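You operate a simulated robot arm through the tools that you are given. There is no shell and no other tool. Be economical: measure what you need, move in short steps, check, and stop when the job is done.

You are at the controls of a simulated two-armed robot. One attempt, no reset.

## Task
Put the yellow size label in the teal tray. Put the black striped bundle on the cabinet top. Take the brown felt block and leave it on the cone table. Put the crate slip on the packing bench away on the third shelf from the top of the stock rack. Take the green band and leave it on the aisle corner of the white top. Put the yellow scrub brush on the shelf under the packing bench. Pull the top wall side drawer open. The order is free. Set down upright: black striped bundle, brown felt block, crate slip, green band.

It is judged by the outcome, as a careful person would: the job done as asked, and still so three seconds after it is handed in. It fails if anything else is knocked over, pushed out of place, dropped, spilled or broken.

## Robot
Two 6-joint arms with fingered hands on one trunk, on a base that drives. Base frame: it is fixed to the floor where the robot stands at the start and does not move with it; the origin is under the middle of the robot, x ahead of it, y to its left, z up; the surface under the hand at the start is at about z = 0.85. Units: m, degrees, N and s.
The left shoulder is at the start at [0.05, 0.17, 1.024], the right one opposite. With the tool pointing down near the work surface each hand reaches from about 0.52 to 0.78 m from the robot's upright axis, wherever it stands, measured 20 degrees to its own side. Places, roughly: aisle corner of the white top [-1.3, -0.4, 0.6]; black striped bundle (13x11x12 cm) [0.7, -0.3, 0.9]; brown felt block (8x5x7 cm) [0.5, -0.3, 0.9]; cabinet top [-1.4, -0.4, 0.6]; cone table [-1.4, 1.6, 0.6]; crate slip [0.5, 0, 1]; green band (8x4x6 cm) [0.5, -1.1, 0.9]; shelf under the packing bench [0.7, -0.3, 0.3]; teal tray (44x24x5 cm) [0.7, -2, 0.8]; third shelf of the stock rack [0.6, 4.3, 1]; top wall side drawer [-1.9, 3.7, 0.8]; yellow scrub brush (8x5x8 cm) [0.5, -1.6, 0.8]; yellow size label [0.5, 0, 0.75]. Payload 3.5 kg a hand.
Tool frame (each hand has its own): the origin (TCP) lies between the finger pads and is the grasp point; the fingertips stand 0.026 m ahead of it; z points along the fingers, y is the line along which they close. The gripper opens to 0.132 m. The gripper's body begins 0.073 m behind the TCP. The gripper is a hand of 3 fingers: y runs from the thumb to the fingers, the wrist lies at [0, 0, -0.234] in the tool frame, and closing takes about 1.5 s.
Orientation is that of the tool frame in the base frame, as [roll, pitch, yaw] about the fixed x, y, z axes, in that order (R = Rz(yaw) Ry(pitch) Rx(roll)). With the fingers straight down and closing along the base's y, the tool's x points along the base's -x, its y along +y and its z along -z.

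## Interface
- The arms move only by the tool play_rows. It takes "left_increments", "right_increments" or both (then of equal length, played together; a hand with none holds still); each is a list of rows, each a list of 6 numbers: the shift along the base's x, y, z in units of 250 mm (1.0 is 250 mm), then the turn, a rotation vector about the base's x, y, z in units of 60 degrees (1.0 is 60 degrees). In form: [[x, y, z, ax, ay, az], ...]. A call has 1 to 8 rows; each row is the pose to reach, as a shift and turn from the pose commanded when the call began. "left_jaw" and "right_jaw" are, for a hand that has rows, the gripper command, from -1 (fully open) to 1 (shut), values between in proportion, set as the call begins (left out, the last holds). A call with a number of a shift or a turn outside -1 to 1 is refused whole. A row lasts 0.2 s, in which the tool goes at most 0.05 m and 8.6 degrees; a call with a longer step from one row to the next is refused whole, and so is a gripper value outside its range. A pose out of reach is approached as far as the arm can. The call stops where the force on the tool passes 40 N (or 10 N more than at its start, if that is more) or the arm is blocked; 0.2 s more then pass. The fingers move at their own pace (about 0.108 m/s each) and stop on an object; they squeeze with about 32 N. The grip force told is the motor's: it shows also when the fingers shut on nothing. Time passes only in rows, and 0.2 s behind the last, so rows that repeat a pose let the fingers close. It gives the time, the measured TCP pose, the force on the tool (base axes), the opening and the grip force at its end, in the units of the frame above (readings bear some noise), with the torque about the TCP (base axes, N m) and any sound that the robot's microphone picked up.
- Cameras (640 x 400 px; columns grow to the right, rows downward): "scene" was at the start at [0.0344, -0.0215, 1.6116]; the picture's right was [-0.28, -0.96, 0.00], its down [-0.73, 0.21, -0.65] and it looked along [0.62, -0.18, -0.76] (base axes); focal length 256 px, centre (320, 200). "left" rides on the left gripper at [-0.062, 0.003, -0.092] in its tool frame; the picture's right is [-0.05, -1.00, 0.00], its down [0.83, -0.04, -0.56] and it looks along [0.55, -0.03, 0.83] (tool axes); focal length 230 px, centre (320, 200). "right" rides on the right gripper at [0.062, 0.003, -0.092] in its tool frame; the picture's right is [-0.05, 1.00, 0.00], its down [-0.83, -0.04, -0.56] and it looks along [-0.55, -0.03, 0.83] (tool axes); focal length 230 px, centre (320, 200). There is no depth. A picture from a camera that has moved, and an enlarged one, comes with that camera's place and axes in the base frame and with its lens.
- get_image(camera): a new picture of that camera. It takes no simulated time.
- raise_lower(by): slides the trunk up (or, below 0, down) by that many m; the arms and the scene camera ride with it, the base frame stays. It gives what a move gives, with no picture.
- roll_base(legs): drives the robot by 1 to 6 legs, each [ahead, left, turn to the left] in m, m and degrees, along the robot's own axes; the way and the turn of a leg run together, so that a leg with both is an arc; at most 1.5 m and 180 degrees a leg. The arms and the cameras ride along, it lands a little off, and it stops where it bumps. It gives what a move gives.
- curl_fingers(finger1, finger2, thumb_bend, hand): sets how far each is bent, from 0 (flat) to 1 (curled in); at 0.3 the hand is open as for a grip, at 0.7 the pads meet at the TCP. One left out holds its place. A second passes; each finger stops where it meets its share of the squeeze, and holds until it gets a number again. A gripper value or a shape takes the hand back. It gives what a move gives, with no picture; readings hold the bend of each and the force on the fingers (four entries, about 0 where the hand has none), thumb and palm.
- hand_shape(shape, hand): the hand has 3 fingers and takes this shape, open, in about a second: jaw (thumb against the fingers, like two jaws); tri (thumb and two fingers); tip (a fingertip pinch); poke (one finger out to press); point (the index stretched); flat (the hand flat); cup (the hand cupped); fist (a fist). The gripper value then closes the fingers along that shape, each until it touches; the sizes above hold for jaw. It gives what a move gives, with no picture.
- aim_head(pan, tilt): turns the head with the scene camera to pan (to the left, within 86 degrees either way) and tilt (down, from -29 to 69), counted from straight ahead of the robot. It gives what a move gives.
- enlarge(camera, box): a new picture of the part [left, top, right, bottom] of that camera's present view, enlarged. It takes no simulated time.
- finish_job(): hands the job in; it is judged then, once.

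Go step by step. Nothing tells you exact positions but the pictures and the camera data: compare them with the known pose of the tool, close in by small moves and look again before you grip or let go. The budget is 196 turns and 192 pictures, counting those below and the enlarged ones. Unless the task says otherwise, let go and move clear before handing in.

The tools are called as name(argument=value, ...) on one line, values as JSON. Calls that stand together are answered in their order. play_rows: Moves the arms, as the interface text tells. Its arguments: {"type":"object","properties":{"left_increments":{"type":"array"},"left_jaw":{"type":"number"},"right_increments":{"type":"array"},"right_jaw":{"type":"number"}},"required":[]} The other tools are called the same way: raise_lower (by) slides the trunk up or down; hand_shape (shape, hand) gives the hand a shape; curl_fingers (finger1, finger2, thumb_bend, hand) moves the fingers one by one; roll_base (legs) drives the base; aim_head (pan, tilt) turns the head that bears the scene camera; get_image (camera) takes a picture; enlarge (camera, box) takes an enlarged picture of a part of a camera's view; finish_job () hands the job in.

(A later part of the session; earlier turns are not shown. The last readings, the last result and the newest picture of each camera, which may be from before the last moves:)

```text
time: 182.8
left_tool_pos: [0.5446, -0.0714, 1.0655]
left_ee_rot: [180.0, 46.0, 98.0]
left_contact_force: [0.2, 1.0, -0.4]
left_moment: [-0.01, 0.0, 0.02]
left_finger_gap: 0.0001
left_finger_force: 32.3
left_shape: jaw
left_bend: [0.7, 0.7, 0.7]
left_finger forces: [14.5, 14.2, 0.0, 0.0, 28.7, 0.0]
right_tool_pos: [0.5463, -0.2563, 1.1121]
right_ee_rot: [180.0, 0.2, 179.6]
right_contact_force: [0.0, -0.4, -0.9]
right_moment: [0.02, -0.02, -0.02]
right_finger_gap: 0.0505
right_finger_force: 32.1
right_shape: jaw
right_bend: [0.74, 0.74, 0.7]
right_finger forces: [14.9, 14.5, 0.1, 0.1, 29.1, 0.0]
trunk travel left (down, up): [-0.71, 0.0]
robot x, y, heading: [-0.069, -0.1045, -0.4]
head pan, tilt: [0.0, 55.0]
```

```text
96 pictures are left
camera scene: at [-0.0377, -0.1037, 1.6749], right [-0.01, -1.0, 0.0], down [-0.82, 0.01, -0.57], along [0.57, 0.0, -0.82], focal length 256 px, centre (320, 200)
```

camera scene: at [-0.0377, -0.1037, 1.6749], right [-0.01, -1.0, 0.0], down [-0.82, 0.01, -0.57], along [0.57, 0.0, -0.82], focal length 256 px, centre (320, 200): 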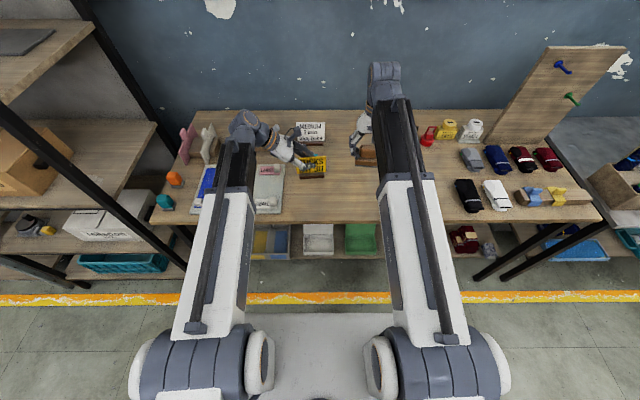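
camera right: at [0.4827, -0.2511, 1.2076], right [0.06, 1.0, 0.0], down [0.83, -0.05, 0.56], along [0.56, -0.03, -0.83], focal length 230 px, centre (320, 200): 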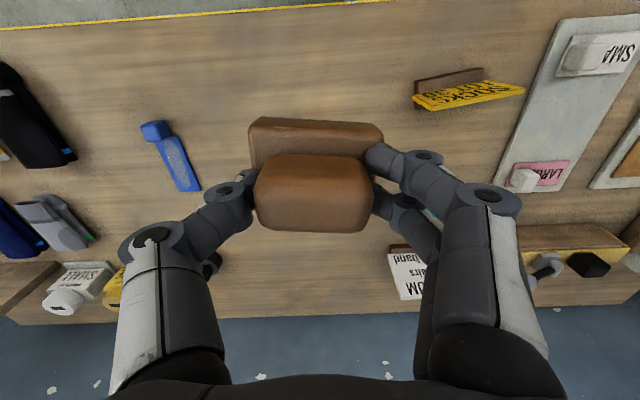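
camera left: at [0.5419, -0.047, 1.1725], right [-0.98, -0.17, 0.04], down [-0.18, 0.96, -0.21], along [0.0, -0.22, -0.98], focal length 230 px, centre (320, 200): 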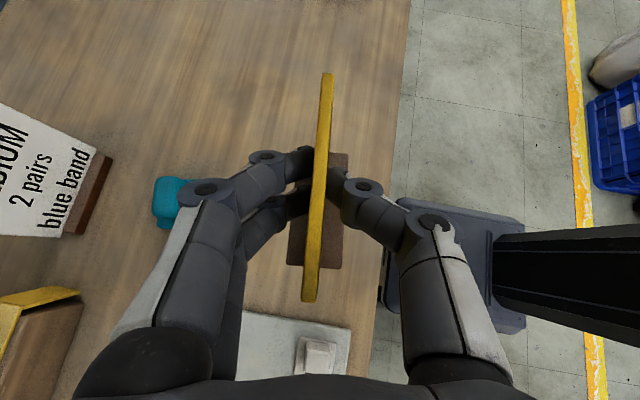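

The slip is held with its base, and the block too. I back off, turn around and head to the cone table.

roll_base(legs=[[-0.3, 0, 0], [0, 0, 90], [0, 0, 90], [0, -1.45, 0]])

aim_head(pan=0, tilt=50)

get_image(camera="scene")

```text
time: 199.4
left_tool_pos: [-0.9851, 1.3306, 1.0639]
left_ee_rot: [180.0, 46.0, -81.2]
left_contact_force: [-0.3, -0.8, -0.2]
left_moment: [0.03, 0.01, -0.02]
left_finger_gap: 0.0004
left_finger_force: 31.8
left_shape: jaw
left_bend: [0.7, 0.7, 0.71]
left_finger forces: [14.2, 13.9, 0.1, 0.1, 27.9, 0.0]
right_tool_pos: [-0.9893, 1.5163, 1.1137]
right_ee_rot: [179.8, 0.2, 0.4]
right_contact_force: [0.2, -0.2, -1.8]
right_moment: [-0.02, 0.01, 0.01]
right_finger_gap: 0.0506
right_finger_force: 32.1
right_shape: jaw
right_bend: [0.74, 0.74, 0.7]
right_finger forces: [14.6, 14.6, 0.0, 0.0, 29.0, 0.1]
trunk travel left (down, up): [-0.71, 0.0]
robot x, y, heading: [-0.3682, 1.368, -179.7]
head pan, tilt: [0.0, 55.0]
```

```text
time: 200.1
left_tool_pos: [-0.9839, 1.3305, 1.0635]
left_ee_rot: [-180.0, 46.1, -81.2]
left_contact_force: [-0.8, -0.2, -0.9]
left_moment: [-0.04, 0.04, 0.01]
left_finger_gap: 0.0001
left_finger_force: 31.8
left_shape: jaw
left_bend: [0.7, 0.7, 0.71]
left_finger forces: [14.2, 13.8, 0.0, 0.0, 28.0, 0.1]
right_tool_pos: [-0.9899, 1.516, 1.1147]
right_ee_rot: [179.9, 0.2, 0.3]
right_contact_force: [-1.0, -0.4, -2.7]
right_moment: [-0.01, -0.01, 0.02]
right_finger_gap: 0.0505
right_finger_force: 32.0
right_shape: jaw
right_bend: [0.74, 0.74, 0.7]
right_finger forces: [14.6, 14.7, 0.0, 0.0, 29.0, 0.0]
trunk travel left (down, up): [-0.71, 0.0]
robot x, y, heading: [-0.3731, 1.3717, -179.6]
head pan, tilt: [0.0, 50.0]
```

```text
95 pictures are left
camera scene: at [-0.4093, 1.3708, 1.6814], right [-0.01, 1.0, 0.0], down [0.77, 0.01, -0.64], along [-0.64, 0.0, -0.77], focal length 256 px, centre (320, 200)
```

scene: 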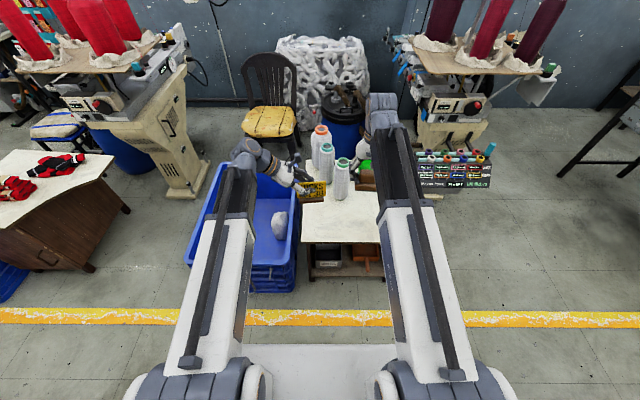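

Free space at the front right of the cone table, around (−1.15, 1.58). First I raise and yaw the slip hand to the forward-tilted pose.

play_rows(left_increments=[[0, -0.05, 0.06, 0, 0, 0.14], [0, -0.1, 0.12, 0, 0, 0.28], [0, -0.15, 0.18, 0, 0, 0.42], [0, -0.2, 0.24, 0, 0, 0.56], [0, -0.25, 0.3, 0, 0, 0.7], [0, -0.3, 0.36, 0, 0, 0.84], [0, -0.35, 0.4, 0, 0, 0.98]])

play_rows(left_increments=[[0, 0, 0, 0, 0, 0.14], [0, 0, 0, 0, 0, 0.28], [0, 0, 0, 0, 0, 0.39]])

get_image(camera="left")

get_image(camera="right")

```text
time: 201.7
left_tool_pos: [-0.9874, 1.2431, 1.1641]
left_ee_rot: [-180.0, 46.0, -22.3]
left_contact_force: [-0.6, 0.9, -1.2]
left_moment: [-0.04, 0.02, -0.01]
left_finger_gap: 0.0
left_finger_force: 31.8
left_shape: jaw
left_bend: [0.7, 0.7, 0.71]
left_finger forces: [14.3, 14.1, 0.0, 0.1, 28.4, 0.1]
right_tool_pos: [-0.9908, 1.5143, 1.1138]
right_ee_rot: [179.9, 0.2, 0.4]
right_contact_force: [-0.3, 0.4, -2.1]
right_moment: [0.01, -0.03, 0.04]
right_finger_gap: 0.0503
right_finger_force: 32.1
right_shape: jaw
right_bend: [0.74, 0.74, 0.7]
right_finger forces: [14.7, 14.5, 0.1, 0.0, 29.0, 0.0]
trunk travel left (down, up): [-0.71, 0.0]
robot x, y, heading: [-0.3716, 1.373, -179.4]
head pan, tilt: [0.0, 50.0]
```

```text
time: 202.5
left_tool_pos: [-0.9971, 1.2449, 1.1679]
left_ee_rot: [179.9, 46.0, 0.9]
left_contact_force: [-0.9, 0.0, -1.9]
left_moment: [0.02, 0.02, -0.05]
left_finger_gap: 0.0001
left_finger_force: 31.9
left_shape: jaw
left_bend: [0.7, 0.7, 0.71]
left_finger forces: [14.5, 14.2, 0.1, 0.1, 28.7, 0.0]
left hand out of reach, approached as far as the arm can: row 1, 2, 3
right_tool_pos: [-0.9894, 1.5156, 1.1124]
right_ee_rot: [179.9, 0.1, 0.5]
right_contact_force: [0.0, -0.1, -2.1]
right_moment: [0.03, -0.03, 0.02]
right_finger_gap: 0.0506
right_finger_force: 31.9
right_shape: jaw
right_bend: [0.74, 0.74, 0.7]
right_finger forces: [14.7, 14.7, 0.0, 0.0, 29.0, 0.0]
trunk travel left (down, up): [-0.71, 0.0]
robot x, y, heading: [-0.3747, 1.3736, -179.6]
head pan, tilt: [0.0, 50.0]
```

```text
94 pictures are left
camera left: at [-0.9739, 1.2416, 1.2758], right [-0.05, 1.0, 0.04], down [0.98, 0.06, -0.21], along [-0.21, 0.02, -0.98], focal length 230 px, centre (320, 200)
```

left: 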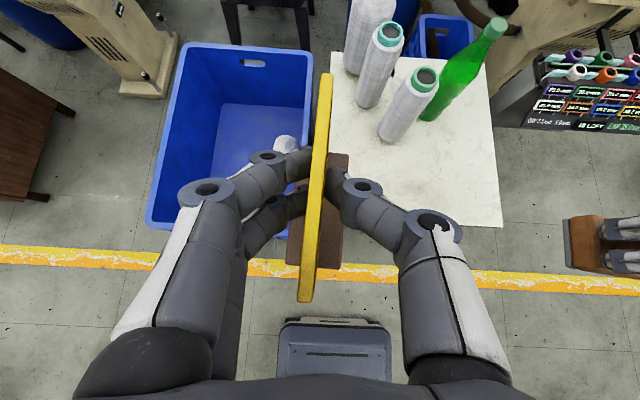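

```text
93 pictures are left
camera right: at [-0.9278, 1.5142, 1.207], right [-0.05, -1.0, 0.0], down [-0.83, 0.04, 0.56], along [-0.56, 0.02, -0.83], focal length 230 px, centre (320, 200)
```

right: 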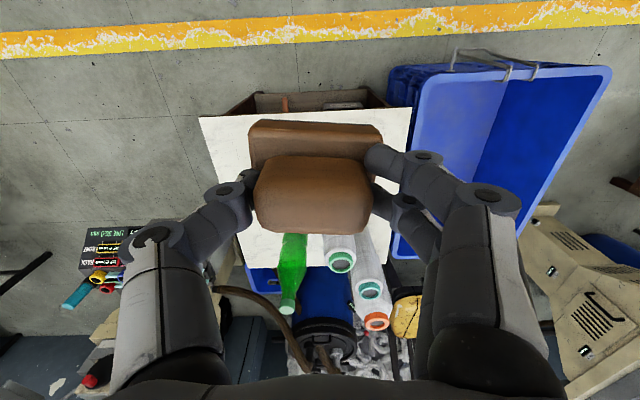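

play_rows(left_increments=[[0.05, -0.15, 0, 0, 0, 0], [0.1, -0.3, 0, 0, 0, 0], [0.15, -0.45, 0, 0, 0, 0]])

roll_base(legs=[[0, -0.09, 0], [0.14, 0, 0]])

raise_lower(by=-0.35)

get_image(camera="right")

get_image(camera="scene")

```text
time: 203.3
left_tool_pos: [-0.9906, 1.1267, 1.1786]
left_ee_rot: [180.0, 46.0, 1.0]
left_contact_force: [0.1, -0.1, -0.1]
left_moment: [0.01, -0.01, -0.03]
left_finger_gap: 0.0002
left_finger_force: 31.8
left_shape: jaw
left_bend: [0.7, 0.7, 0.71]
left_finger forces: [14.5, 14.1, 0.0, 0.0, 28.8, 0.0]
left hand out of reach, approached as far as the arm can: row 1, 2, 3
right_tool_pos: [-0.9899, 1.5161, 1.1149]
right_ee_rot: [179.9, 0.2, 0.4]
right_contact_force: [-0.2, 0.4, -1.5]
right_moment: [-0.01, 0.0, 0.02]
right_finger_gap: 0.0504
right_finger_force: 32.1
right_shape: jaw
right_bend: [0.74, 0.74, 0.7]
right_finger forces: [14.6, 14.7, 0.0, 0.1, 29.1, 0.1]
trunk travel left (down, up): [-0.71, 0.0]
robot x, y, heading: [-0.3716, 1.3726, -179.6]
head pan, tilt: [0.0, 50.0]
```

```text
time: 205.3
left_tool_pos: [-1.1322, 1.2163, 1.1775]
left_ee_rot: [-179.9, 45.9, 0.9]
left_contact_force: [-0.9, -0.1, 0.6]
left_moment: [0.01, -0.01, 0.02]
left_finger_gap: 0.0004
left_finger_force: 32.5
left_shape: jaw
left_bend: [0.7, 0.7, 0.71]
left_finger forces: [14.5, 14.2, 0.0, 0.1, 28.7, 0.1]
right_tool_pos: [-1.131, 1.6067, 1.1129]
right_ee_rot: [179.9, 0.2, 0.4]
right_contact_force: [0.0, 0.2, -1.4]
right_moment: [0.0, -0.02, -0.04]
right_finger_gap: 0.0505
right_finger_force: 32.0
right_shape: jaw
right_bend: [0.74, 0.74, 0.7]
right_finger forces: [14.6, 14.6, 0.0, 0.0, 29.0, 0.0]
trunk travel left (down, up): [-0.71, 0.0]
robot x, y, heading: [-0.5112, 1.4606, -179.9]
head pan, tilt: [0.0, 50.0]
```

```text
time: 208.8
left_tool_pos: [-1.1318, 1.2175, 0.8282]
left_ee_rot: [-179.9, 45.9, 0.9]
left_contact_force: [0.2, -0.1, -1.5]
left_moment: [0.01, -0.01, -0.04]
left_finger_gap: 0.0004
left_finger_force: 32.2
left_shape: jaw
left_bend: [0.7, 0.7, 0.71]
left_finger forces: [14.5, 14.2, 0.0, 0.0, 28.7, 0.1]
right_tool_pos: [-1.1309, 1.606, 0.7652]
right_ee_rot: [179.8, 0.2, 0.4]
right_contact_force: [-1.1, 0.1, -2.3]
right_moment: [0.01, 0.01, 0.01]
right_finger_gap: 0.0507
right_finger_force: 32.4
right_shape: jaw
right_bend: [0.74, 0.74, 0.7]
right_finger forces: [14.6, 14.6, 0.0, 0.1, 29.1, 0.0]
trunk travel left (down, up): [-0.36, 0.35]
robot x, y, heading: [-0.5156, 1.4601, -179.3]
head pan, tilt: [0.0, 50.0]
```

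```text
92 pictures are left
camera right: at [-1.0693, 1.6048, 0.857], right [-0.05, -1.0, 0.0], down [-0.83, 0.04, 0.56], along [-0.56, 0.02, -0.83], focal length 230 px, centre (320, 200)
```

right: 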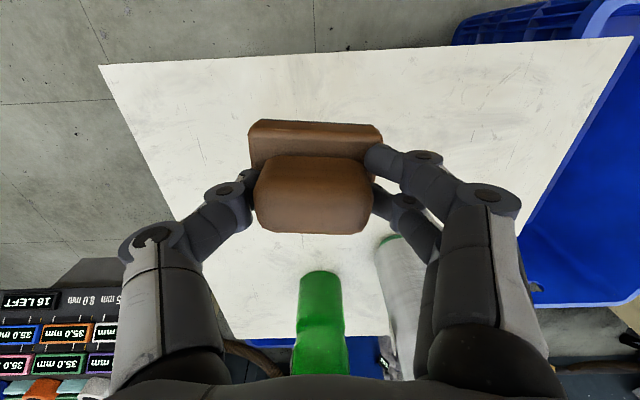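

```text
91 pictures are left
camera scene: at [-0.5506, 1.4616, 1.3315], right [-0.01, 1.0, 0.0], down [0.77, 0.01, -0.64], along [-0.64, 0.0, -0.77], focal length 256 px, centre (320, 200)
```

scene: 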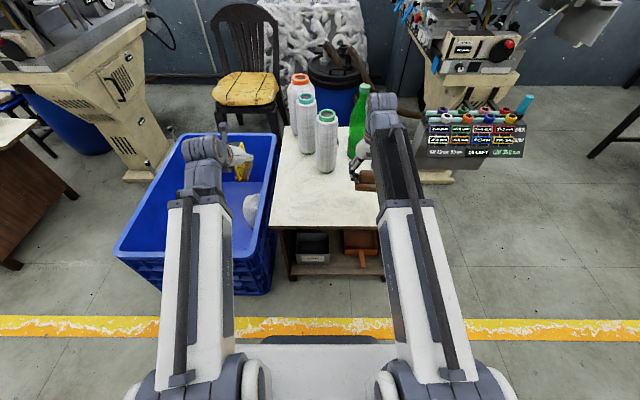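

play_rows(right_increments=[[-0.06, 0, -0.1, 0, 0, 0], [-0.12, 0, -0.22, 0, 0, 0], [-0.12, 0, -0.31, 0, 0, 0], [-0.12, 0, -0.35, 0, 0, 0], [-0.12, 0, -0.39, 0, 0, 0], [-0.12, 0, -0.43, 0, 0, 0], [-0.12, 0, -0.47, 0, 0, 0], [-0.12, 0, -0.51, 0, 0, 0]])

get_image(camera="right")

```text
time: 210.6
left_tool_pos: [-1.1308, 1.2163, 0.8286]
left_ee_rot: [180.0, 45.9, 1.0]
left_contact_force: [0.6, 0.1, -0.9]
left_moment: [-0.03, 0.01, 0.01]
left_finger_gap: 0.0
left_finger_force: 32.6
left_shape: jaw
left_bend: [0.7, 0.7, 0.71]
left_finger forces: [14.5, 14.2, 0.1, 0.1, 28.6, 0.0]
right_tool_pos: [-1.1614, 1.6055, 0.6362]
right_ee_rot: [179.9, 0.1, 0.4]
right_contact_force: [0.3, 0.2, -1.7]
right_moment: [-0.03, 0.0, -0.01]
right_finger_gap: 0.0502
right_finger_force: 32.3
right_shape: jaw
right_bend: [0.74, 0.74, 0.7]
right_finger forces: [14.6, 14.6, 0.0, 0.0, 29.0, 0.0]
trunk travel left (down, up): [-0.36, 0.35]
robot x, y, heading: [-0.5155, 1.4616, -179.6]
head pan, tilt: [0.0, 50.0]
```

```text
90 pictures are left
camera right: at [-1.0993, 1.6048, 0.7296], right [-0.05, -1.0, 0.0], down [-0.83, 0.04, 0.56], along [-0.56, 0.02, -0.83], focal length 230 px, centre (320, 200)
```

right: 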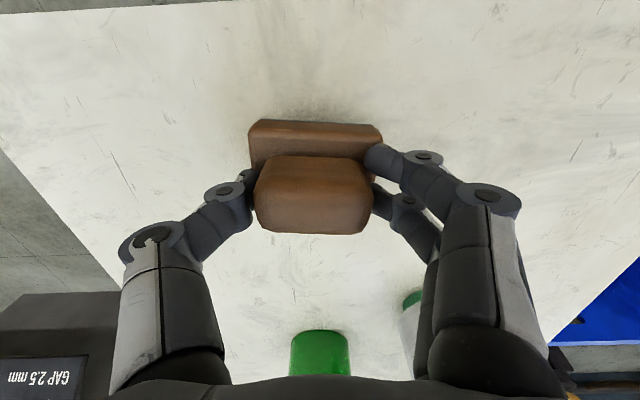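

play_rows(right_increments=[[0, 0, -0.03, 0, 0, 0], [0, 0, -0.06, 0, 0, 0], [0, 0, -0.09, 0, 0, 0], [0, 0, -0.12, 0, 0, 0], [0, 0, -0.15, 0, 0, 0], [0, 0, -0.18, 0, 0, 0], [0, 0, -0.21, 0, 0, 0], [0, 0, -0.24, 0, 0, 0]])

get_image(camera="right")

```text
time: 211.6
left_tool_pos: [-1.1308, 1.2168, 0.8308]
left_ee_rot: [-180.0, 45.9, 1.0]
left_contact_force: [-0.2, 0.0, -0.9]
left_moment: [0.01, -0.01, -0.02]
left_finger_gap: 0.0002
left_finger_force: 32.2
left_shape: jaw
left_bend: [0.7, 0.7, 0.71]
left_finger forces: [14.6, 14.2, 0.1, 0.0, 28.7, 0.1]
right_tool_pos: [-1.1613, 1.6058, 0.614]
right_ee_rot: [179.8, 0.7, 0.3]
right_contact_force: [6.1, 0.3, 21.9]
right_moment: [-0.02, -0.2, 0.0]
right_finger_gap: 0.0509
right_finger_force: 32.3
right_shape: jaw
right_bend: [0.75, 0.74, 0.7]
right_finger forces: [22.6, 20.5, 0.0, 0.1, 39.4, 0.0]
trunk travel left (down, up): [-0.36, 0.35]
robot x, y, heading: [-0.5148, 1.4655, -179.8]
head pan, tilt: [0.0, 50.0]
stopped in row 5 (right hand): the force on the tool passed its limit at 47 N (the readings are from after the stop); the commanded pose is now the measured one
```

```text
89 pictures are left
camera right: at [-1.099, 1.6044, 0.7064], right [-0.05, -1.0, 0.0], down [-0.82, 0.04, 0.56], along [-0.56, 0.02, -0.83], focal length 230 px, centre (320, 200)
```

right: 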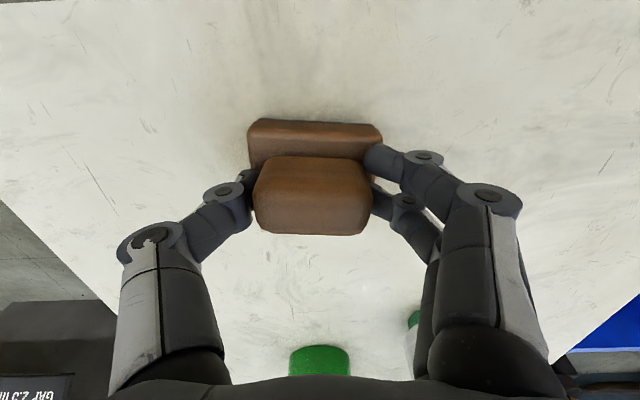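

play_rows(right_increments=[[0, 0, 0.008, 0, 0, 0], [0, 0, 0.008, 0, 0, 0], [0, 0, 0.008, 0, 0, 0], [0, 0, 0.1, 0, 0, 0], [0, 0, 0.28, 0, 0, 0], [0, 0, 0.46, 0, 0, 0], [0.05, 0, 0.64, 0, 0, 0], [0.1, 0, 0.82, 0, 0, 0]], right_jaw=-0.15)

get_image(camera="right")

get_image(camera="left")

```text
time: 213.4
left_tool_pos: [-1.1311, 1.2172, 0.828]
left_ee_rot: [180.0, 45.8, 1.0]
left_contact_force: [0.0, 0.1, -0.1]
left_moment: [0.02, 0.0, -0.01]
left_finger_gap: 0.0002
left_finger_force: 32.0
left_shape: jaw
left_bend: [0.7, 0.7, 0.71]
left_finger forces: [14.5, 14.2, 0.1, 0.1, 28.6, 0.0]
right_tool_pos: [-1.138, 1.6048, 0.8165]
right_ee_rot: [179.9, 0.5, 0.4]
right_contact_force: [-1.1, -0.1, -0.5]
right_moment: [-0.03, 0.01, -0.01]
right_finger_gap: 0.0758
right_finger_force: 0.0
right_shape: jaw
right_bend: [0.72, 0.72, 0.7]
right_finger forces: [0.0, 0.0, 0.1, 0.0, 0.0, 0.0]
trunk travel left (down, up): [-0.36, 0.35]
robot x, y, heading: [-0.5134, 1.4613, -179.5]
head pan, tilt: [0.0, 50.0]
```

```text
88 pictures are left
camera right: at [-1.0748, 1.6031, 0.9089], right [-0.05, -1.0, 0.0], down [-0.83, 0.04, 0.56], along [-0.56, 0.02, -0.83], focal length 230 px, centre (320, 200)
```

right: 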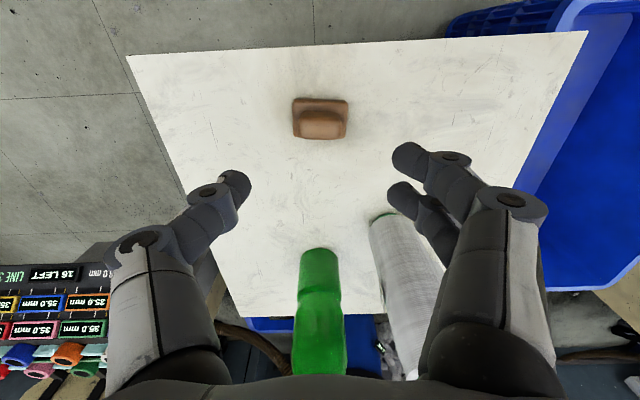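

```text
87 pictures are left
camera left: at [-1.1085, 1.2142, 0.9365], right [-0.05, 1.0, 0.04], down [0.98, 0.06, -0.21], along [-0.21, 0.03, -0.98], focal length 230 px, centre (320, 200)
```

left: 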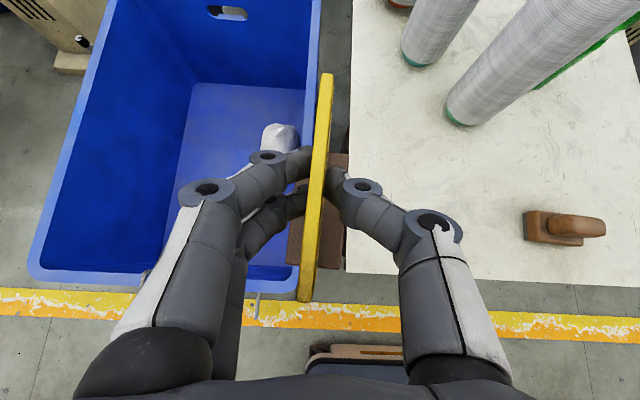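

Block placed. I back off, raise the trunk, turn to face along the aisle and look at the stock rack and drawers.

roll_base(legs=[[-0.2, 0, 0]])

raise_lower(by=0.35)

roll_base(legs=[[0, 0, -90], [1.2, 0, 0]])

aim_head(pan=-35, tilt=25)

get_image(camera="scene")

aim_head(pan=35, tilt=30)

get_image(camera="scene")

```text
time: 215.0
left_tool_pos: [-0.931, 1.2173, 0.828]
left_ee_rot: [180.0, 45.9, 1.0]
left_contact_force: [-0.1, -0.4, -0.7]
left_moment: [0.01, 0.0, -0.01]
left_finger_gap: 0.0002
left_finger_force: 32.0
left_shape: jaw
left_bend: [0.7, 0.7, 0.71]
left_finger forces: [14.5, 14.2, 0.1, 0.1, 28.7, 0.1]
right_tool_pos: [-0.9375, 1.6054, 0.8159]
right_ee_rot: [179.9, 0.5, 0.5]
right_contact_force: [-0.2, 0.7, -0.4]
right_moment: [0.03, 0.01, 0.03]
right_finger_gap: 0.0757
right_finger_force: 0.0
right_shape: jaw
right_bend: [0.72, 0.72, 0.7]
right_finger forces: [0.0, 0.0, 0.0, 0.0, 0.1, 0.1]
trunk travel left (down, up): [-0.36, 0.35]
robot x, y, heading: [-0.3133, 1.4629, -179.3]
head pan, tilt: [0.0, 50.0]
```

```text
time: 218.4
left_tool_pos: [-0.9309, 1.2172, 1.1791]
left_ee_rot: [180.0, 45.9, 1.1]
left_contact_force: [0.3, 0.5, 0.2]
left_moment: [0.01, 0.02, 0.0]
left_finger_gap: 0.0004
left_finger_force: 32.2
left_shape: jaw
left_bend: [0.7, 0.7, 0.71]
left_finger forces: [14.4, 14.2, 0.0, 0.0, 28.6, 0.0]
right_tool_pos: [-0.9378, 1.6057, 1.1656]
right_ee_rot: [179.8, 0.5, 0.5]
right_contact_force: [-0.2, 0.5, -0.6]
right_moment: [-0.01, 0.0, 0.03]
right_finger_gap: 0.0755
right_finger_force: 0.1
right_shape: jaw
right_bend: [0.72, 0.72, 0.7]
right_finger forces: [0.1, 0.1, 0.1, 0.1, 0.0, 0.0]
trunk travel left (down, up): [-0.71, 0.0]
robot x, y, heading: [-0.3175, 1.464, -179.4]
head pan, tilt: [0.0, 50.0]
```

```text
time: 228.3
left_tool_pos: [-0.6005, 3.2811, 1.1784]
left_ee_rot: [-179.9, 45.9, -88.2]
left_contact_force: [0.0, 0.6, 0.3]
left_moment: [0.02, -0.04, 0.01]
left_finger_gap: 0.0003
left_finger_force: 31.7
left_shape: jaw
left_bend: [0.7, 0.7, 0.71]
left_finger forces: [14.3, 13.9, 0.0, 0.1, 28.2, 0.1]
right_tool_pos: [-0.2124, 3.2926, 1.1663]
right_ee_rot: [179.8, 0.4, -88.9]
right_contact_force: [-0.4, -0.5, -0.2]
right_moment: [-0.04, -0.02, -0.02]
right_finger_gap: 0.0756
right_finger_force: 0.1
right_shape: jaw
right_bend: [0.72, 0.72, 0.7]
right_finger forces: [0.0, 0.0, 0.1, 0.0, 0.0, 0.1]
trunk travel left (down, up): [-0.71, 0.0]
robot x, y, heading: [-0.3485, 2.6653, 91.3]
head pan, tilt: [0.0, 50.0]
```

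```text
time: 229.3
left_tool_pos: [-0.5994, 3.2821, 1.1791]
left_ee_rot: [-180.0, 45.9, -88.3]
left_contact_force: [0.8, 0.3, -0.3]
left_moment: [0.01, 0.03, -0.04]
left_finger_gap: 0.0002
left_finger_force: 31.4
left_shape: jaw
left_bend: [0.7, 0.7, 0.71]
left_finger forces: [14.3, 13.8, 0.1, 0.1, 28.3, 0.0]
right_tool_pos: [-0.2112, 3.2918, 1.1662]
right_ee_rot: [179.9, 0.5, -88.9]
right_contact_force: [0.2, 0.1, 0.7]
right_moment: [0.01, -0.02, 0.03]
right_finger_gap: 0.0756
right_finger_force: 0.1
right_shape: jaw
right_bend: [0.72, 0.72, 0.7]
right_finger forces: [0.0, 0.0, 0.0, 0.0, 0.0, 0.0]
trunk travel left (down, up): [-0.71, 0.0]
robot x, y, heading: [-0.3471, 2.6694, 91.1]
head pan, tilt: [-35.0, 25.0]
```

```text
86 pictures are left
camera scene: at [-0.295, 2.7036, 1.7189], right [0.83, -0.56, 0.0], down [-0.24, -0.35, -0.91], along [0.5, 0.75, -0.42], focal length 256 px, centre (320, 200)
```

scene: 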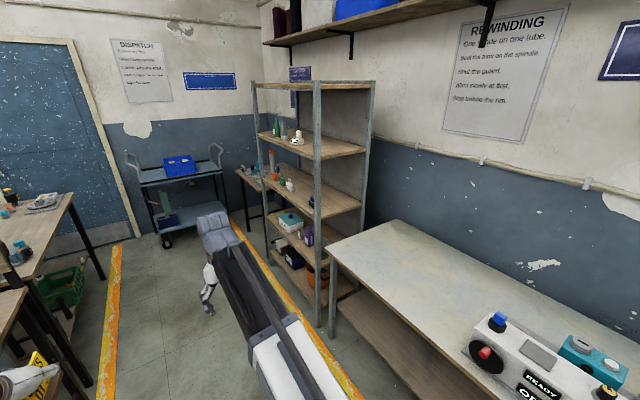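

```text
time: 230.7
left_tool_pos: [-0.5979, 3.2813, 1.1778]
left_ee_rot: [179.9, 45.9, -88.3]
left_contact_force: [0.2, 0.0, -0.2]
left_moment: [0.0, 0.0, 0.02]
left_finger_gap: 0.0
left_finger_force: 31.9
left_shape: jaw
left_bend: [0.7, 0.7, 0.71]
left_finger forces: [14.3, 14.0, 0.0, 0.0, 28.2, 0.1]
right_tool_pos: [-0.2118, 3.2918, 1.1661]
right_ee_rot: [179.9, 0.5, -88.9]
right_contact_force: [0.4, -0.1, 0.1]
right_moment: [0.05, 0.0, -0.01]
right_finger_gap: 0.0755
right_finger_force: 0.1
right_shape: jaw
right_bend: [0.72, 0.72, 0.7]
right_finger forces: [0.1, 0.0, 0.1, 0.0, 0.0, 0.1]
trunk travel left (down, up): [-0.71, 0.0]
robot x, y, heading: [-0.3482, 2.6646, 91.1]
head pan, tilt: [35.0, 30.0]
```

```text
85 pictures are left
camera scene: at [-0.3996, 2.7001, 1.711], right [0.81, 0.59, 0.0], down [0.29, -0.4, -0.87], along [-0.51, 0.7, -0.5], focal length 256 px, centre (320, 200)
```

scene: 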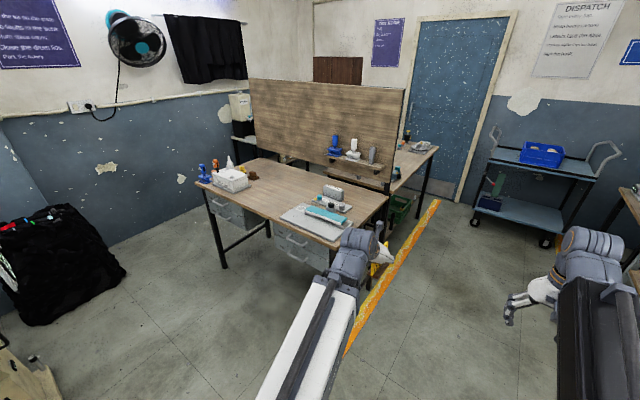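

The stock rack spans y≈3.86–4.87 with its front at x≈0.46; third shelf ≈1.02. I drive on and turn to face it.

roll_base(legs=[[1.25, 0, 0], [0, 0, -91]])

aim_head(pan=0, tilt=30)

get_image(camera="scene")

```text
time: 240.8
left_tool_pos: [0.2423, 4.146, 1.1786]
left_ee_rot: [180.0, 45.9, -178.8]
left_contact_force: [-1.0, 0.7, -0.7]
left_moment: [-0.04, -0.02, 0.01]
left_finger_gap: 0.0
left_finger_force: 32.1
left_shape: jaw
left_bend: [0.7, 0.7, 0.71]
left_finger forces: [14.2, 13.8, 0.1, 0.0, 28.0, 0.1]
right_tool_pos: [0.2494, 3.7592, 1.1662]
right_ee_rot: [179.9, 0.5, -179.5]
right_contact_force: [0.5, -0.7, 0.2]
right_moment: [0.06, -0.01, 0.01]
right_finger_gap: 0.0758
right_finger_force: 0.2
right_shape: jaw
right_bend: [0.72, 0.72, 0.7]
right_finger forces: [0.0, 0.0, 0.0, 0.1, 0.0, 0.0]
trunk travel left (down, up): [-0.71, 0.0]
robot x, y, heading: [-0.3721, 3.8998, 0.8]
head pan, tilt: [35.0, 30.0]
```

```text
time: 241.8
left_tool_pos: [0.2426, 4.1468, 1.1786]
left_ee_rot: [180.0, 45.9, -178.9]
left_contact_force: [-1.1, -0.2, -1.5]
left_moment: [0.0, 0.0, 0.01]
left_finger_gap: 0.0002
left_finger_force: 32.1
left_shape: jaw
left_bend: [0.7, 0.7, 0.71]
left_finger forces: [14.1, 13.9, 0.0, 0.0, 28.0, 0.0]
right_tool_pos: [0.2493, 3.7579, 1.1673]
right_ee_rot: [179.9, 0.5, -179.4]
right_contact_force: [-1.1, -0.7, -0.3]
right_moment: [0.03, -0.03, 0.0]
right_finger_gap: 0.0756
right_finger_force: 0.0
right_shape: jaw
right_bend: [0.72, 0.72, 0.7]
right_finger forces: [0.1, 0.0, 0.0, 0.0, 0.0, 0.1]
trunk travel left (down, up): [-0.71, 0.0]
robot x, y, heading: [-0.3786, 3.9001, 0.6]
head pan, tilt: [0.0, 30.0]
```

```text
84 pictures are left
camera scene: at [-0.3242, 3.9005, 1.711], right [0.01, -1.0, 0.0], down [-0.5, -0.01, -0.87], along [0.87, 0.01, -0.5], focal length 256 px, centre (320, 200)
```

scene: 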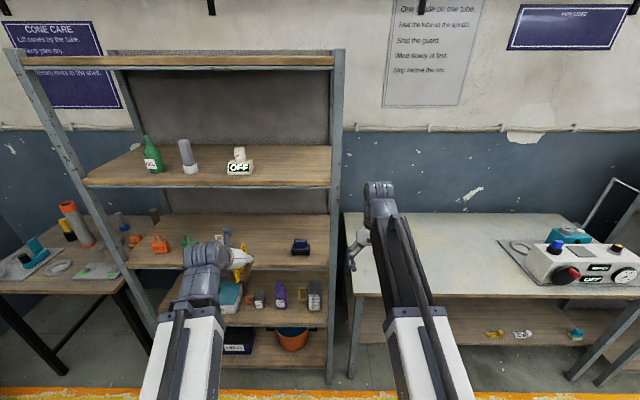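

Third shelf (z≈0.97) has a free gap around y 4.05–4.27. I swing the right hand aside, lower a little and move in.

play_rows(right_increments=[[-0.1, -0.16, 0, 0, 0, 0], [-0.2, -0.32, 0, 0, 0, 0], [-0.3, -0.48, 0, 0, 0, 0], [-0.36, -0.64, 0, 0, 0, 0], [-0.4, -0.8, 0, 0, 0, 0], [-0.4, -0.96, 0, 0, 0, 0]])

raise_lower(by=-0.09)

roll_base(legs=[[0.12, 0, -0.6]])

get_image(camera="left")

get_image(camera="scene")

```text
time: 243.2
left_tool_pos: [0.2426, 4.1465, 1.1791]
left_ee_rot: [-180.0, 45.9, -178.9]
left_contact_force: [1.4, 0.3, -0.3]
left_moment: [0.01, -0.02, 0.04]
left_finger_gap: 0.0001
left_finger_force: 32.1
left_shape: jaw
left_bend: [0.7, 0.7, 0.71]
left_finger forces: [14.1, 13.9, 0.0, 0.0, 28.0, 0.1]
right_tool_pos: [0.1479, 3.5174, 1.1669]
right_ee_rot: [179.8, 0.5, -179.5]
right_contact_force: [-0.3, -0.6, 0.1]
right_moment: [0.0, -0.05, 0.02]
right_finger_gap: 0.0756
right_finger_force: 0.1
right_shape: jaw
right_bend: [0.72, 0.72, 0.7]
right_finger forces: [0.0, 0.1, 0.0, 0.0, 0.0, 0.0]
trunk travel left (down, up): [-0.71, 0.0]
robot x, y, heading: [-0.3767, 3.9021, 0.7]
head pan, tilt: [0.0, 30.0]
```

```text
time: 244.5
left_tool_pos: [0.2436, 4.1472, 1.0882]
left_ee_rot: [-180.0, 45.9, -178.9]
left_contact_force: [-0.9, 0.1, -0.6]
left_moment: [0.0, 0.01, 0.03]
left_finger_gap: 0.0003
left_finger_force: 32.2
left_shape: jaw
left_bend: [0.7, 0.7, 0.71]
left_finger forces: [14.1, 14.0, 0.0, 0.0, 28.0, 0.0]
right_tool_pos: [0.1484, 3.5168, 1.0777]
right_ee_rot: [179.9, 0.5, -179.4]
right_contact_force: [0.4, 0.0, 0.3]
right_moment: [-0.01, 0.02, 0.01]
right_finger_gap: 0.0754
right_finger_force: 0.0
right_shape: jaw
right_bend: [0.72, 0.72, 0.7]
right_finger forces: [0.0, 0.0, 0.0, 0.0, 0.0, 0.0]
trunk travel left (down, up): [-0.62, 0.09]
robot x, y, heading: [-0.3728, 3.9008, 0.6]
head pan, tilt: [0.0, 30.0]
```

```text
time: 245.7
left_tool_pos: [0.3664, 4.1402, 1.0884]
left_ee_rot: [179.9, 45.9, -179.5]
left_contact_force: [0.3, -0.6, 0.0]
left_moment: [0.02, 0.02, -0.03]
left_finger_gap: 0.0001
left_finger_force: 32.3
left_shape: jaw
left_bend: [0.7, 0.7, 0.71]
left_finger forces: [14.1, 14.0, 0.0, 0.0, 28.0, 0.0]
right_tool_pos: [0.2651, 3.5117, 1.0765]
right_ee_rot: [180.0, 0.6, 179.8]
right_contact_force: [0.6, -0.8, -0.5]
right_moment: [0.02, 0.04, -0.02]
right_finger_gap: 0.0755
right_finger_force: 0.0
right_shape: jaw
right_bend: [0.72, 0.72, 0.7]
right_finger forces: [0.0, 0.0, 0.0, 0.0, 0.0, 0.1]
trunk travel left (down, up): [-0.62, 0.09]
robot x, y, heading: [-0.2562, 3.9031, -0.3]
head pan, tilt: [0.0, 30.0]
```

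```text
83 pictures are left
camera left: at [0.342, 4.1433, 1.1961], right [0.04, -1.0, 0.04], down [-0.98, -0.05, -0.21], along [0.21, -0.03, -0.98], focal length 230 px, centre (320, 200)
```

left: 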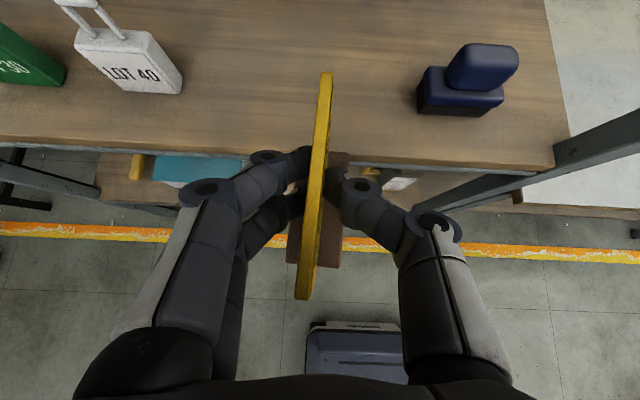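

```text
82 pictures are left
camera scene: at [-0.2029, 3.9004, 1.6209], right [0.0, -1.0, 0.0], down [-0.5, 0.0, -0.87], along [0.87, 0.0, -0.5], focal length 256 px, centre (320, 200)
```

scene: 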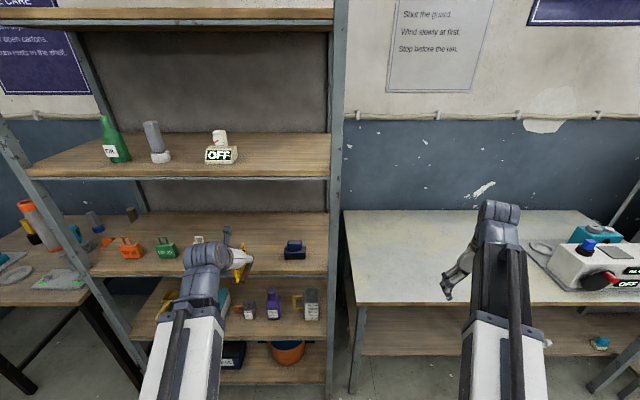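

roll_base(legs=[[0.19, 0.012, 0.2]])

get_image(camera="left")

get_image(camera="scene")

```text
time: 247.3
left_tool_pos: [0.5547, 4.1551, 1.088]
left_ee_rot: [180.0, 45.9, -179.2]
left_contact_force: [0.7, -0.5, -1.0]
left_moment: [-0.03, 0.0, 0.01]
left_finger_gap: 0.0
left_finger_force: 32.2
left_shape: jaw
left_bend: [0.7, 0.7, 0.71]
left_finger forces: [14.1, 14.0, 0.0, 0.0, 28.0, 0.0]
right_tool_pos: [0.457, 3.5276, 1.0767]
right_ee_rot: [179.9, 0.5, -179.7]
right_contact_force: [0.3, 0.4, 0.9]
right_moment: [0.02, 0.01, -0.01]
right_finger_gap: 0.0755
right_finger_force: 0.0
right_shape: jaw
right_bend: [0.72, 0.72, 0.7]
right_finger forces: [0.1, 0.0, 0.1, 0.0, 0.0, 0.0]
trunk travel left (down, up): [-0.62, 0.09]
robot x, y, heading: [-0.0658, 3.9134, 0.3]
head pan, tilt: [0.0, 30.0]
```

```text
81 pictures are left
camera left: at [0.53, 4.1583, 1.1961], right [0.05, -1.0, 0.04], down [-0.98, -0.06, -0.21], along [0.21, -0.03, -0.98], focal length 230 px, centre (320, 200)
```

left: 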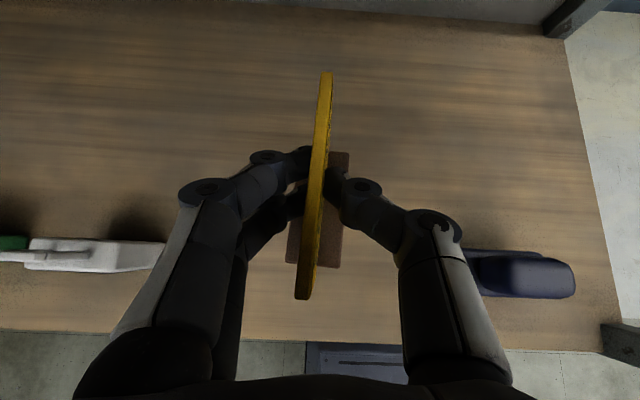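

```text
80 pictures are left
camera scene: at [-0.0139, 3.9129, 1.6209], right [0.0, -1.0, 0.0], down [-0.5, 0.0, -0.87], along [0.87, 0.0, -0.5], focal length 256 px, centre (320, 200)
```

scene: 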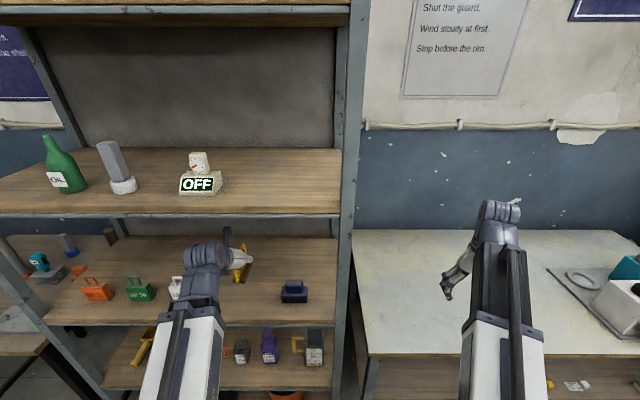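

play_rows(left_increments=[[0, 0, -0.06, 0, 0, 0], [0, 0, -0.12, 0, 0, 0], [0, 0, -0.16, 0, 0, 0], [0, 0, -0.19, 0, 0, 0], [0, 0, -0.22, 0, 0, 0], [0, 0, -0.25, 0, 0, 0], [0, 0, -0.28, 0, 0, 0]])

get_image(camera="left")

```text
time: 248.9
left_tool_pos: [0.5664, 4.1577, 1.0241]
left_ee_rot: [180.0, 46.1, -179.2]
left_contact_force: [-2.9, -4.5, 15.2]
left_moment: [0.04, -0.12, -0.06]
left_finger_gap: 0.0004
left_finger_force: 31.9
left_shape: jaw
left_bend: [0.7, 0.7, 0.71]
left_finger forces: [14.6, 16.1, 0.1, 0.1, 34.7, 0.1]
left hand out of reach, approached as far as the arm can: row 1, 2, 3, 4, 5, 6, 7
right_tool_pos: [0.4543, 3.5267, 1.0788]
right_ee_rot: [179.8, 0.6, -179.8]
right_contact_force: [0.0, -0.1, -0.4]
right_moment: [0.01, 0.03, -0.02]
right_finger_gap: 0.0757
right_finger_force: 0.0
right_shape: jaw
right_bend: [0.72, 0.72, 0.7]
right_finger forces: [0.0, 0.0, 0.0, 0.1, 0.1, 0.0]
trunk travel left (down, up): [-0.62, 0.09]
robot x, y, heading: [-0.064, 3.9183, -0.1]
head pan, tilt: [0.0, 30.0]
```

```text
79 pictures are left
camera left: at [0.5416, 4.1592, 1.1319], right [0.05, -1.0, 0.04], down [-0.98, -0.06, -0.21], along [0.22, -0.03, -0.98], focal length 230 px, centre (320, 200)
```

left: 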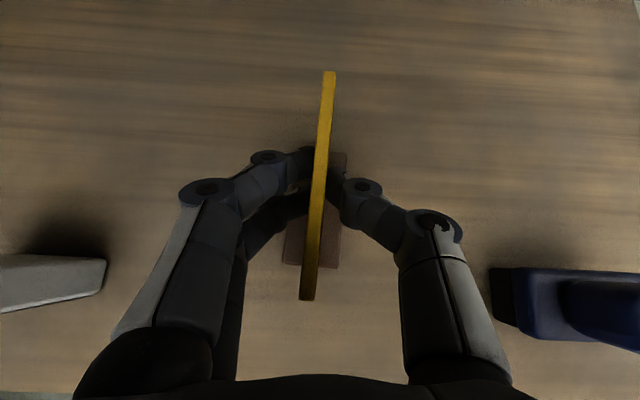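

Seated on the shelf. I open and retreat along the tool axis.

play_rows(left_increments=[[0, 0, 0.01, 0, 0, 0], [0, 0, 0.01, 0, 0, 0], [0, 0, 0.01, 0, 0, 0], [-0.06, 0, 0.07, 0, 0, 0], [-0.14, 0, 0.15, 0, 0, 0], [-0.24, 0, 0.25, 0, 0, 0], [-0.34, 0, 0.35, 0, 0, 0]], left_jaw=0.2)

get_image(camera="left")

get_image(camera="scene")

```text
time: 250.5
left_tool_pos: [0.5347, 4.1722, 1.1307]
left_ee_rot: [180.0, 45.8, -179.3]
left_contact_force: [0.4, -0.3, -0.2]
left_moment: [0.01, 0.02, 0.03]
left_finger_gap: 0.0523
left_finger_force: 0.0
left_shape: jaw
left_bend: [0.73, 0.73, 0.7]
left_finger forces: [0.1, 0.0, 0.0, 0.0, 0.0, 0.1]
left hand out of reach, approached as far as the arm can: row 4, 5, 6, 7
right_tool_pos: [0.4562, 3.5269, 1.0783]
right_ee_rot: [179.9, 0.5, -179.8]
right_contact_force: [0.0, 0.8, -0.5]
right_moment: [0.0, 0.02, 0.01]
right_finger_gap: 0.0755
right_finger_force: 0.1
right_shape: jaw
right_bend: [0.72, 0.72, 0.7]
right_finger forces: [0.1, 0.1, 0.0, 0.0, 0.0, 0.1]
trunk travel left (down, up): [-0.62, 0.09]
robot x, y, heading: [-0.0661, 3.9147, 0.3]
head pan, tilt: [0.0, 30.0]
```

```text
78 pictures are left
camera left: at [0.5107, 4.1753, 1.2382], right [0.05, -1.0, 0.04], down [-0.98, -0.06, -0.21], along [0.21, -0.03, -0.98], focal length 230 px, centre (320, 200)
```

left: 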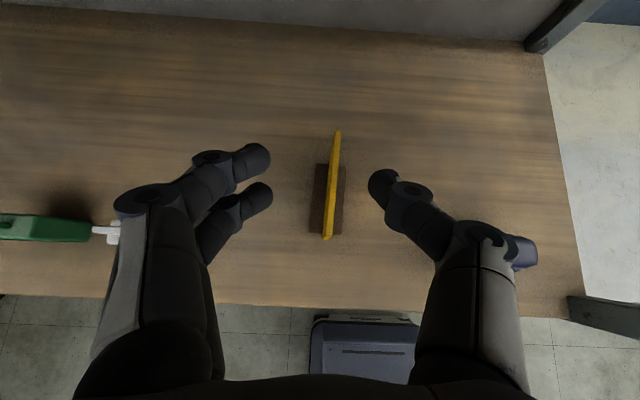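

```text
77 pictures are left
camera scene: at [-0.0154, 3.9128, 1.621], right [0.0, -1.0, 0.0], down [-0.5, 0.0, -0.87], along [0.87, 0.0, -0.5], focal length 256 px, centre (320, 200)
```

scene: 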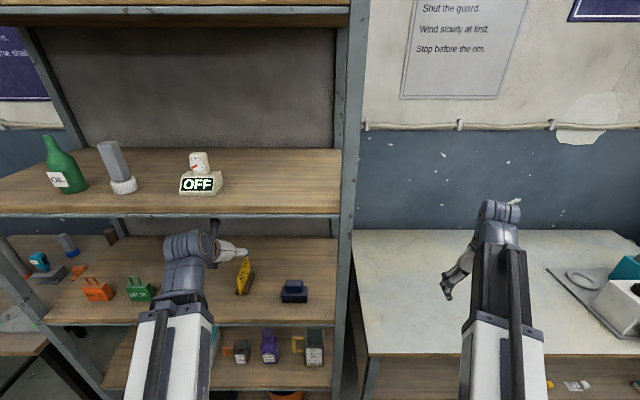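

The slip stands on the third shelf. I back out and go look at the drawer desk.

roll_base(legs=[[-0.38, 0, 0], [0, 0, 90], [-0.95, 0, 0]])

aim_head(pan=45, tilt=35)

get_image(camera="scene")

```text
time: 261.2
left_tool_pos: [-0.7169, 3.5781, 1.1302]
left_ee_rot: [-180.0, 45.9, -90.8]
left_contact_force: [0.4, -0.5, -0.5]
left_moment: [0.0, -0.02, 0.02]
left_finger_gap: 0.0528
left_finger_force: 0.0
left_shape: jaw
left_bend: [0.73, 0.73, 0.7]
left_finger forces: [0.0, 0.0, 0.0, 0.0, 0.1, 0.0]
right_tool_pos: [-0.074, 3.4788, 1.078]
right_ee_rot: [180.0, 0.5, -91.5]
right_contact_force: [0.5, 1.1, -0.5]
right_moment: [0.02, 0.02, -0.02]
right_finger_gap: 0.0755
right_finger_force: 0.1
right_shape: jaw
right_bend: [0.72, 0.72, 0.7]
right_finger forces: [0.0, 0.0, 0.0, 0.0, 0.0, 0.0]
trunk travel left (down, up): [-0.62, 0.09]
robot x, y, heading: [-0.4767, 2.9711, 88.7]
head pan, tilt: [0.0, 30.0]
```

```text
time: 262.3
left_tool_pos: [-0.7164, 3.5778, 1.1299]
left_ee_rot: [179.9, 45.8, -90.8]
left_contact_force: [0.8, 0.5, -0.1]
left_moment: [-0.03, 0.02, -0.03]
left_finger_gap: 0.0524
left_finger_force: 0.0
left_shape: jaw
left_bend: [0.73, 0.73, 0.7]
left_finger forces: [0.0, 0.0, 0.0, 0.0, 0.0, 0.0]
right_tool_pos: [-0.0738, 3.4796, 1.0771]
right_ee_rot: [179.8, 0.6, -91.5]
right_contact_force: [-0.2, -0.1, 0.3]
right_moment: [-0.01, 0.01, -0.01]
right_finger_gap: 0.0755
right_finger_force: 0.1
right_shape: jaw
right_bend: [0.72, 0.72, 0.7]
right_finger forces: [0.0, 0.0, 0.0, 0.1, 0.0, 0.0]
trunk travel left (down, up): [-0.62, 0.09]
robot x, y, heading: [-0.4724, 2.969, 88.8]
head pan, tilt: [45.0, 35.0]
```

```text
76 pictures are left
camera scene: at [-0.5358, 2.9938, 1.6132], right [0.72, 0.69, 0.0], down [0.4, -0.42, -0.82], along [-0.56, 0.59, -0.57], focal length 256 px, centre (320, 200)
```

scene: 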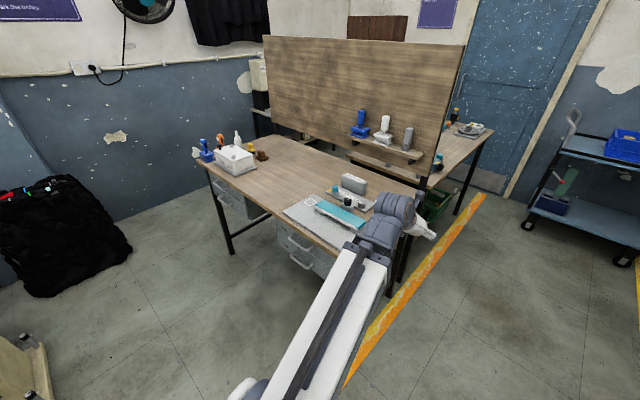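

roll_base(legs=[[-0.07, 0, 1.2], [0, 1.12, 0]])

aim_head(pan=10, tilt=50)

get_image(camera="scene")

get_image(camera="left")

```text
time: 268.6
left_tool_pos: [-1.8616, 3.4988, 1.1292]
left_ee_rot: [-180.0, 45.9, -89.2]
left_contact_force: [-0.5, -0.5, 0.1]
left_moment: [0.02, 0.0, 0.02]
left_finger_gap: 0.052
left_finger_force: 0.0
left_shape: jaw
left_bend: [0.73, 0.73, 0.7]
left_finger forces: [0.1, 0.0, 0.1, 0.0, 0.1, 0.0]
right_tool_pos: [-1.2163, 3.4202, 1.0777]
right_ee_rot: [179.9, 0.5, -89.7]
right_contact_force: [-0.7, -0.1, 0.1]
right_moment: [-0.04, -0.01, 0.01]
right_finger_gap: 0.0755
right_finger_force: 0.2
right_shape: jaw
right_bend: [0.72, 0.72, 0.7]
right_finger forces: [0.0, 0.1, 0.1, 0.0, 0.0, 0.1]
trunk travel left (down, up): [-0.62, 0.09]
robot x, y, heading: [-1.6011, 2.8964, 90.3]
head pan, tilt: [45.0, 35.0]
```

```text
time: 269.6
left_tool_pos: [-1.861, 3.4995, 1.1303]
left_ee_rot: [-179.9, 45.9, -89.1]
left_contact_force: [0.8, 0.4, -0.4]
left_moment: [0.04, -0.01, 0.0]
left_finger_gap: 0.0524
left_finger_force: 0.0
left_shape: jaw
left_bend: [0.73, 0.73, 0.7]
left_finger forces: [0.0, 0.0, 0.0, 0.0, 0.0, 0.0]
right_tool_pos: [-1.2157, 3.42, 1.0777]
right_ee_rot: [179.9, 0.5, -89.7]
right_contact_force: [-1.0, 0.8, 0.9]
right_moment: [-0.02, 0.04, -0.01]
right_finger_gap: 0.0753
right_finger_force: 0.2
right_shape: jaw
right_bend: [0.72, 0.72, 0.7]
right_finger forces: [0.1, 0.0, 0.1, 0.1, 0.0, 0.0]
trunk travel left (down, up): [-0.62, 0.09]
robot x, y, heading: [-1.5985, 2.9016, 90.3]
head pan, tilt: [10.0, 50.0]
```

```text
75 pictures are left
camera scene: at [-1.6145, 2.9343, 1.5915], right [0.98, 0.18, 0.0], down [0.14, -0.75, -0.64], along [-0.12, 0.63, -0.77], focal length 256 px, centre (320, 200)
```

scene: 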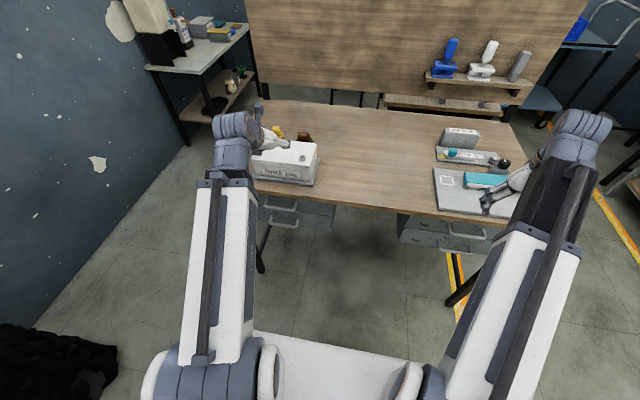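

```text
74 pictures are left
camera left: at [-1.8655, 3.4753, 1.2377], right [1.0, 0.05, 0.04], down [0.06, -0.98, -0.21], along [0.03, 0.21, -0.98], focal length 230 px, centre (320, 200)
```

left: 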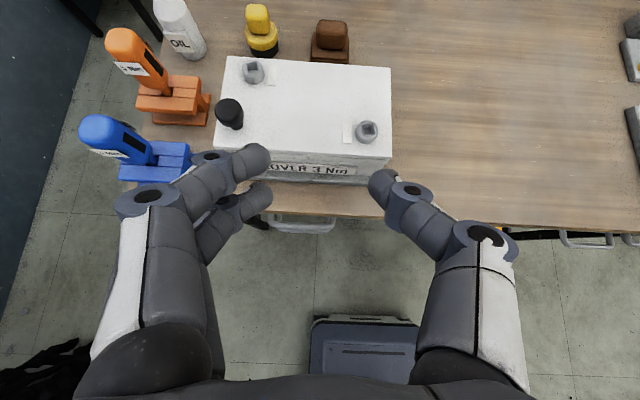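

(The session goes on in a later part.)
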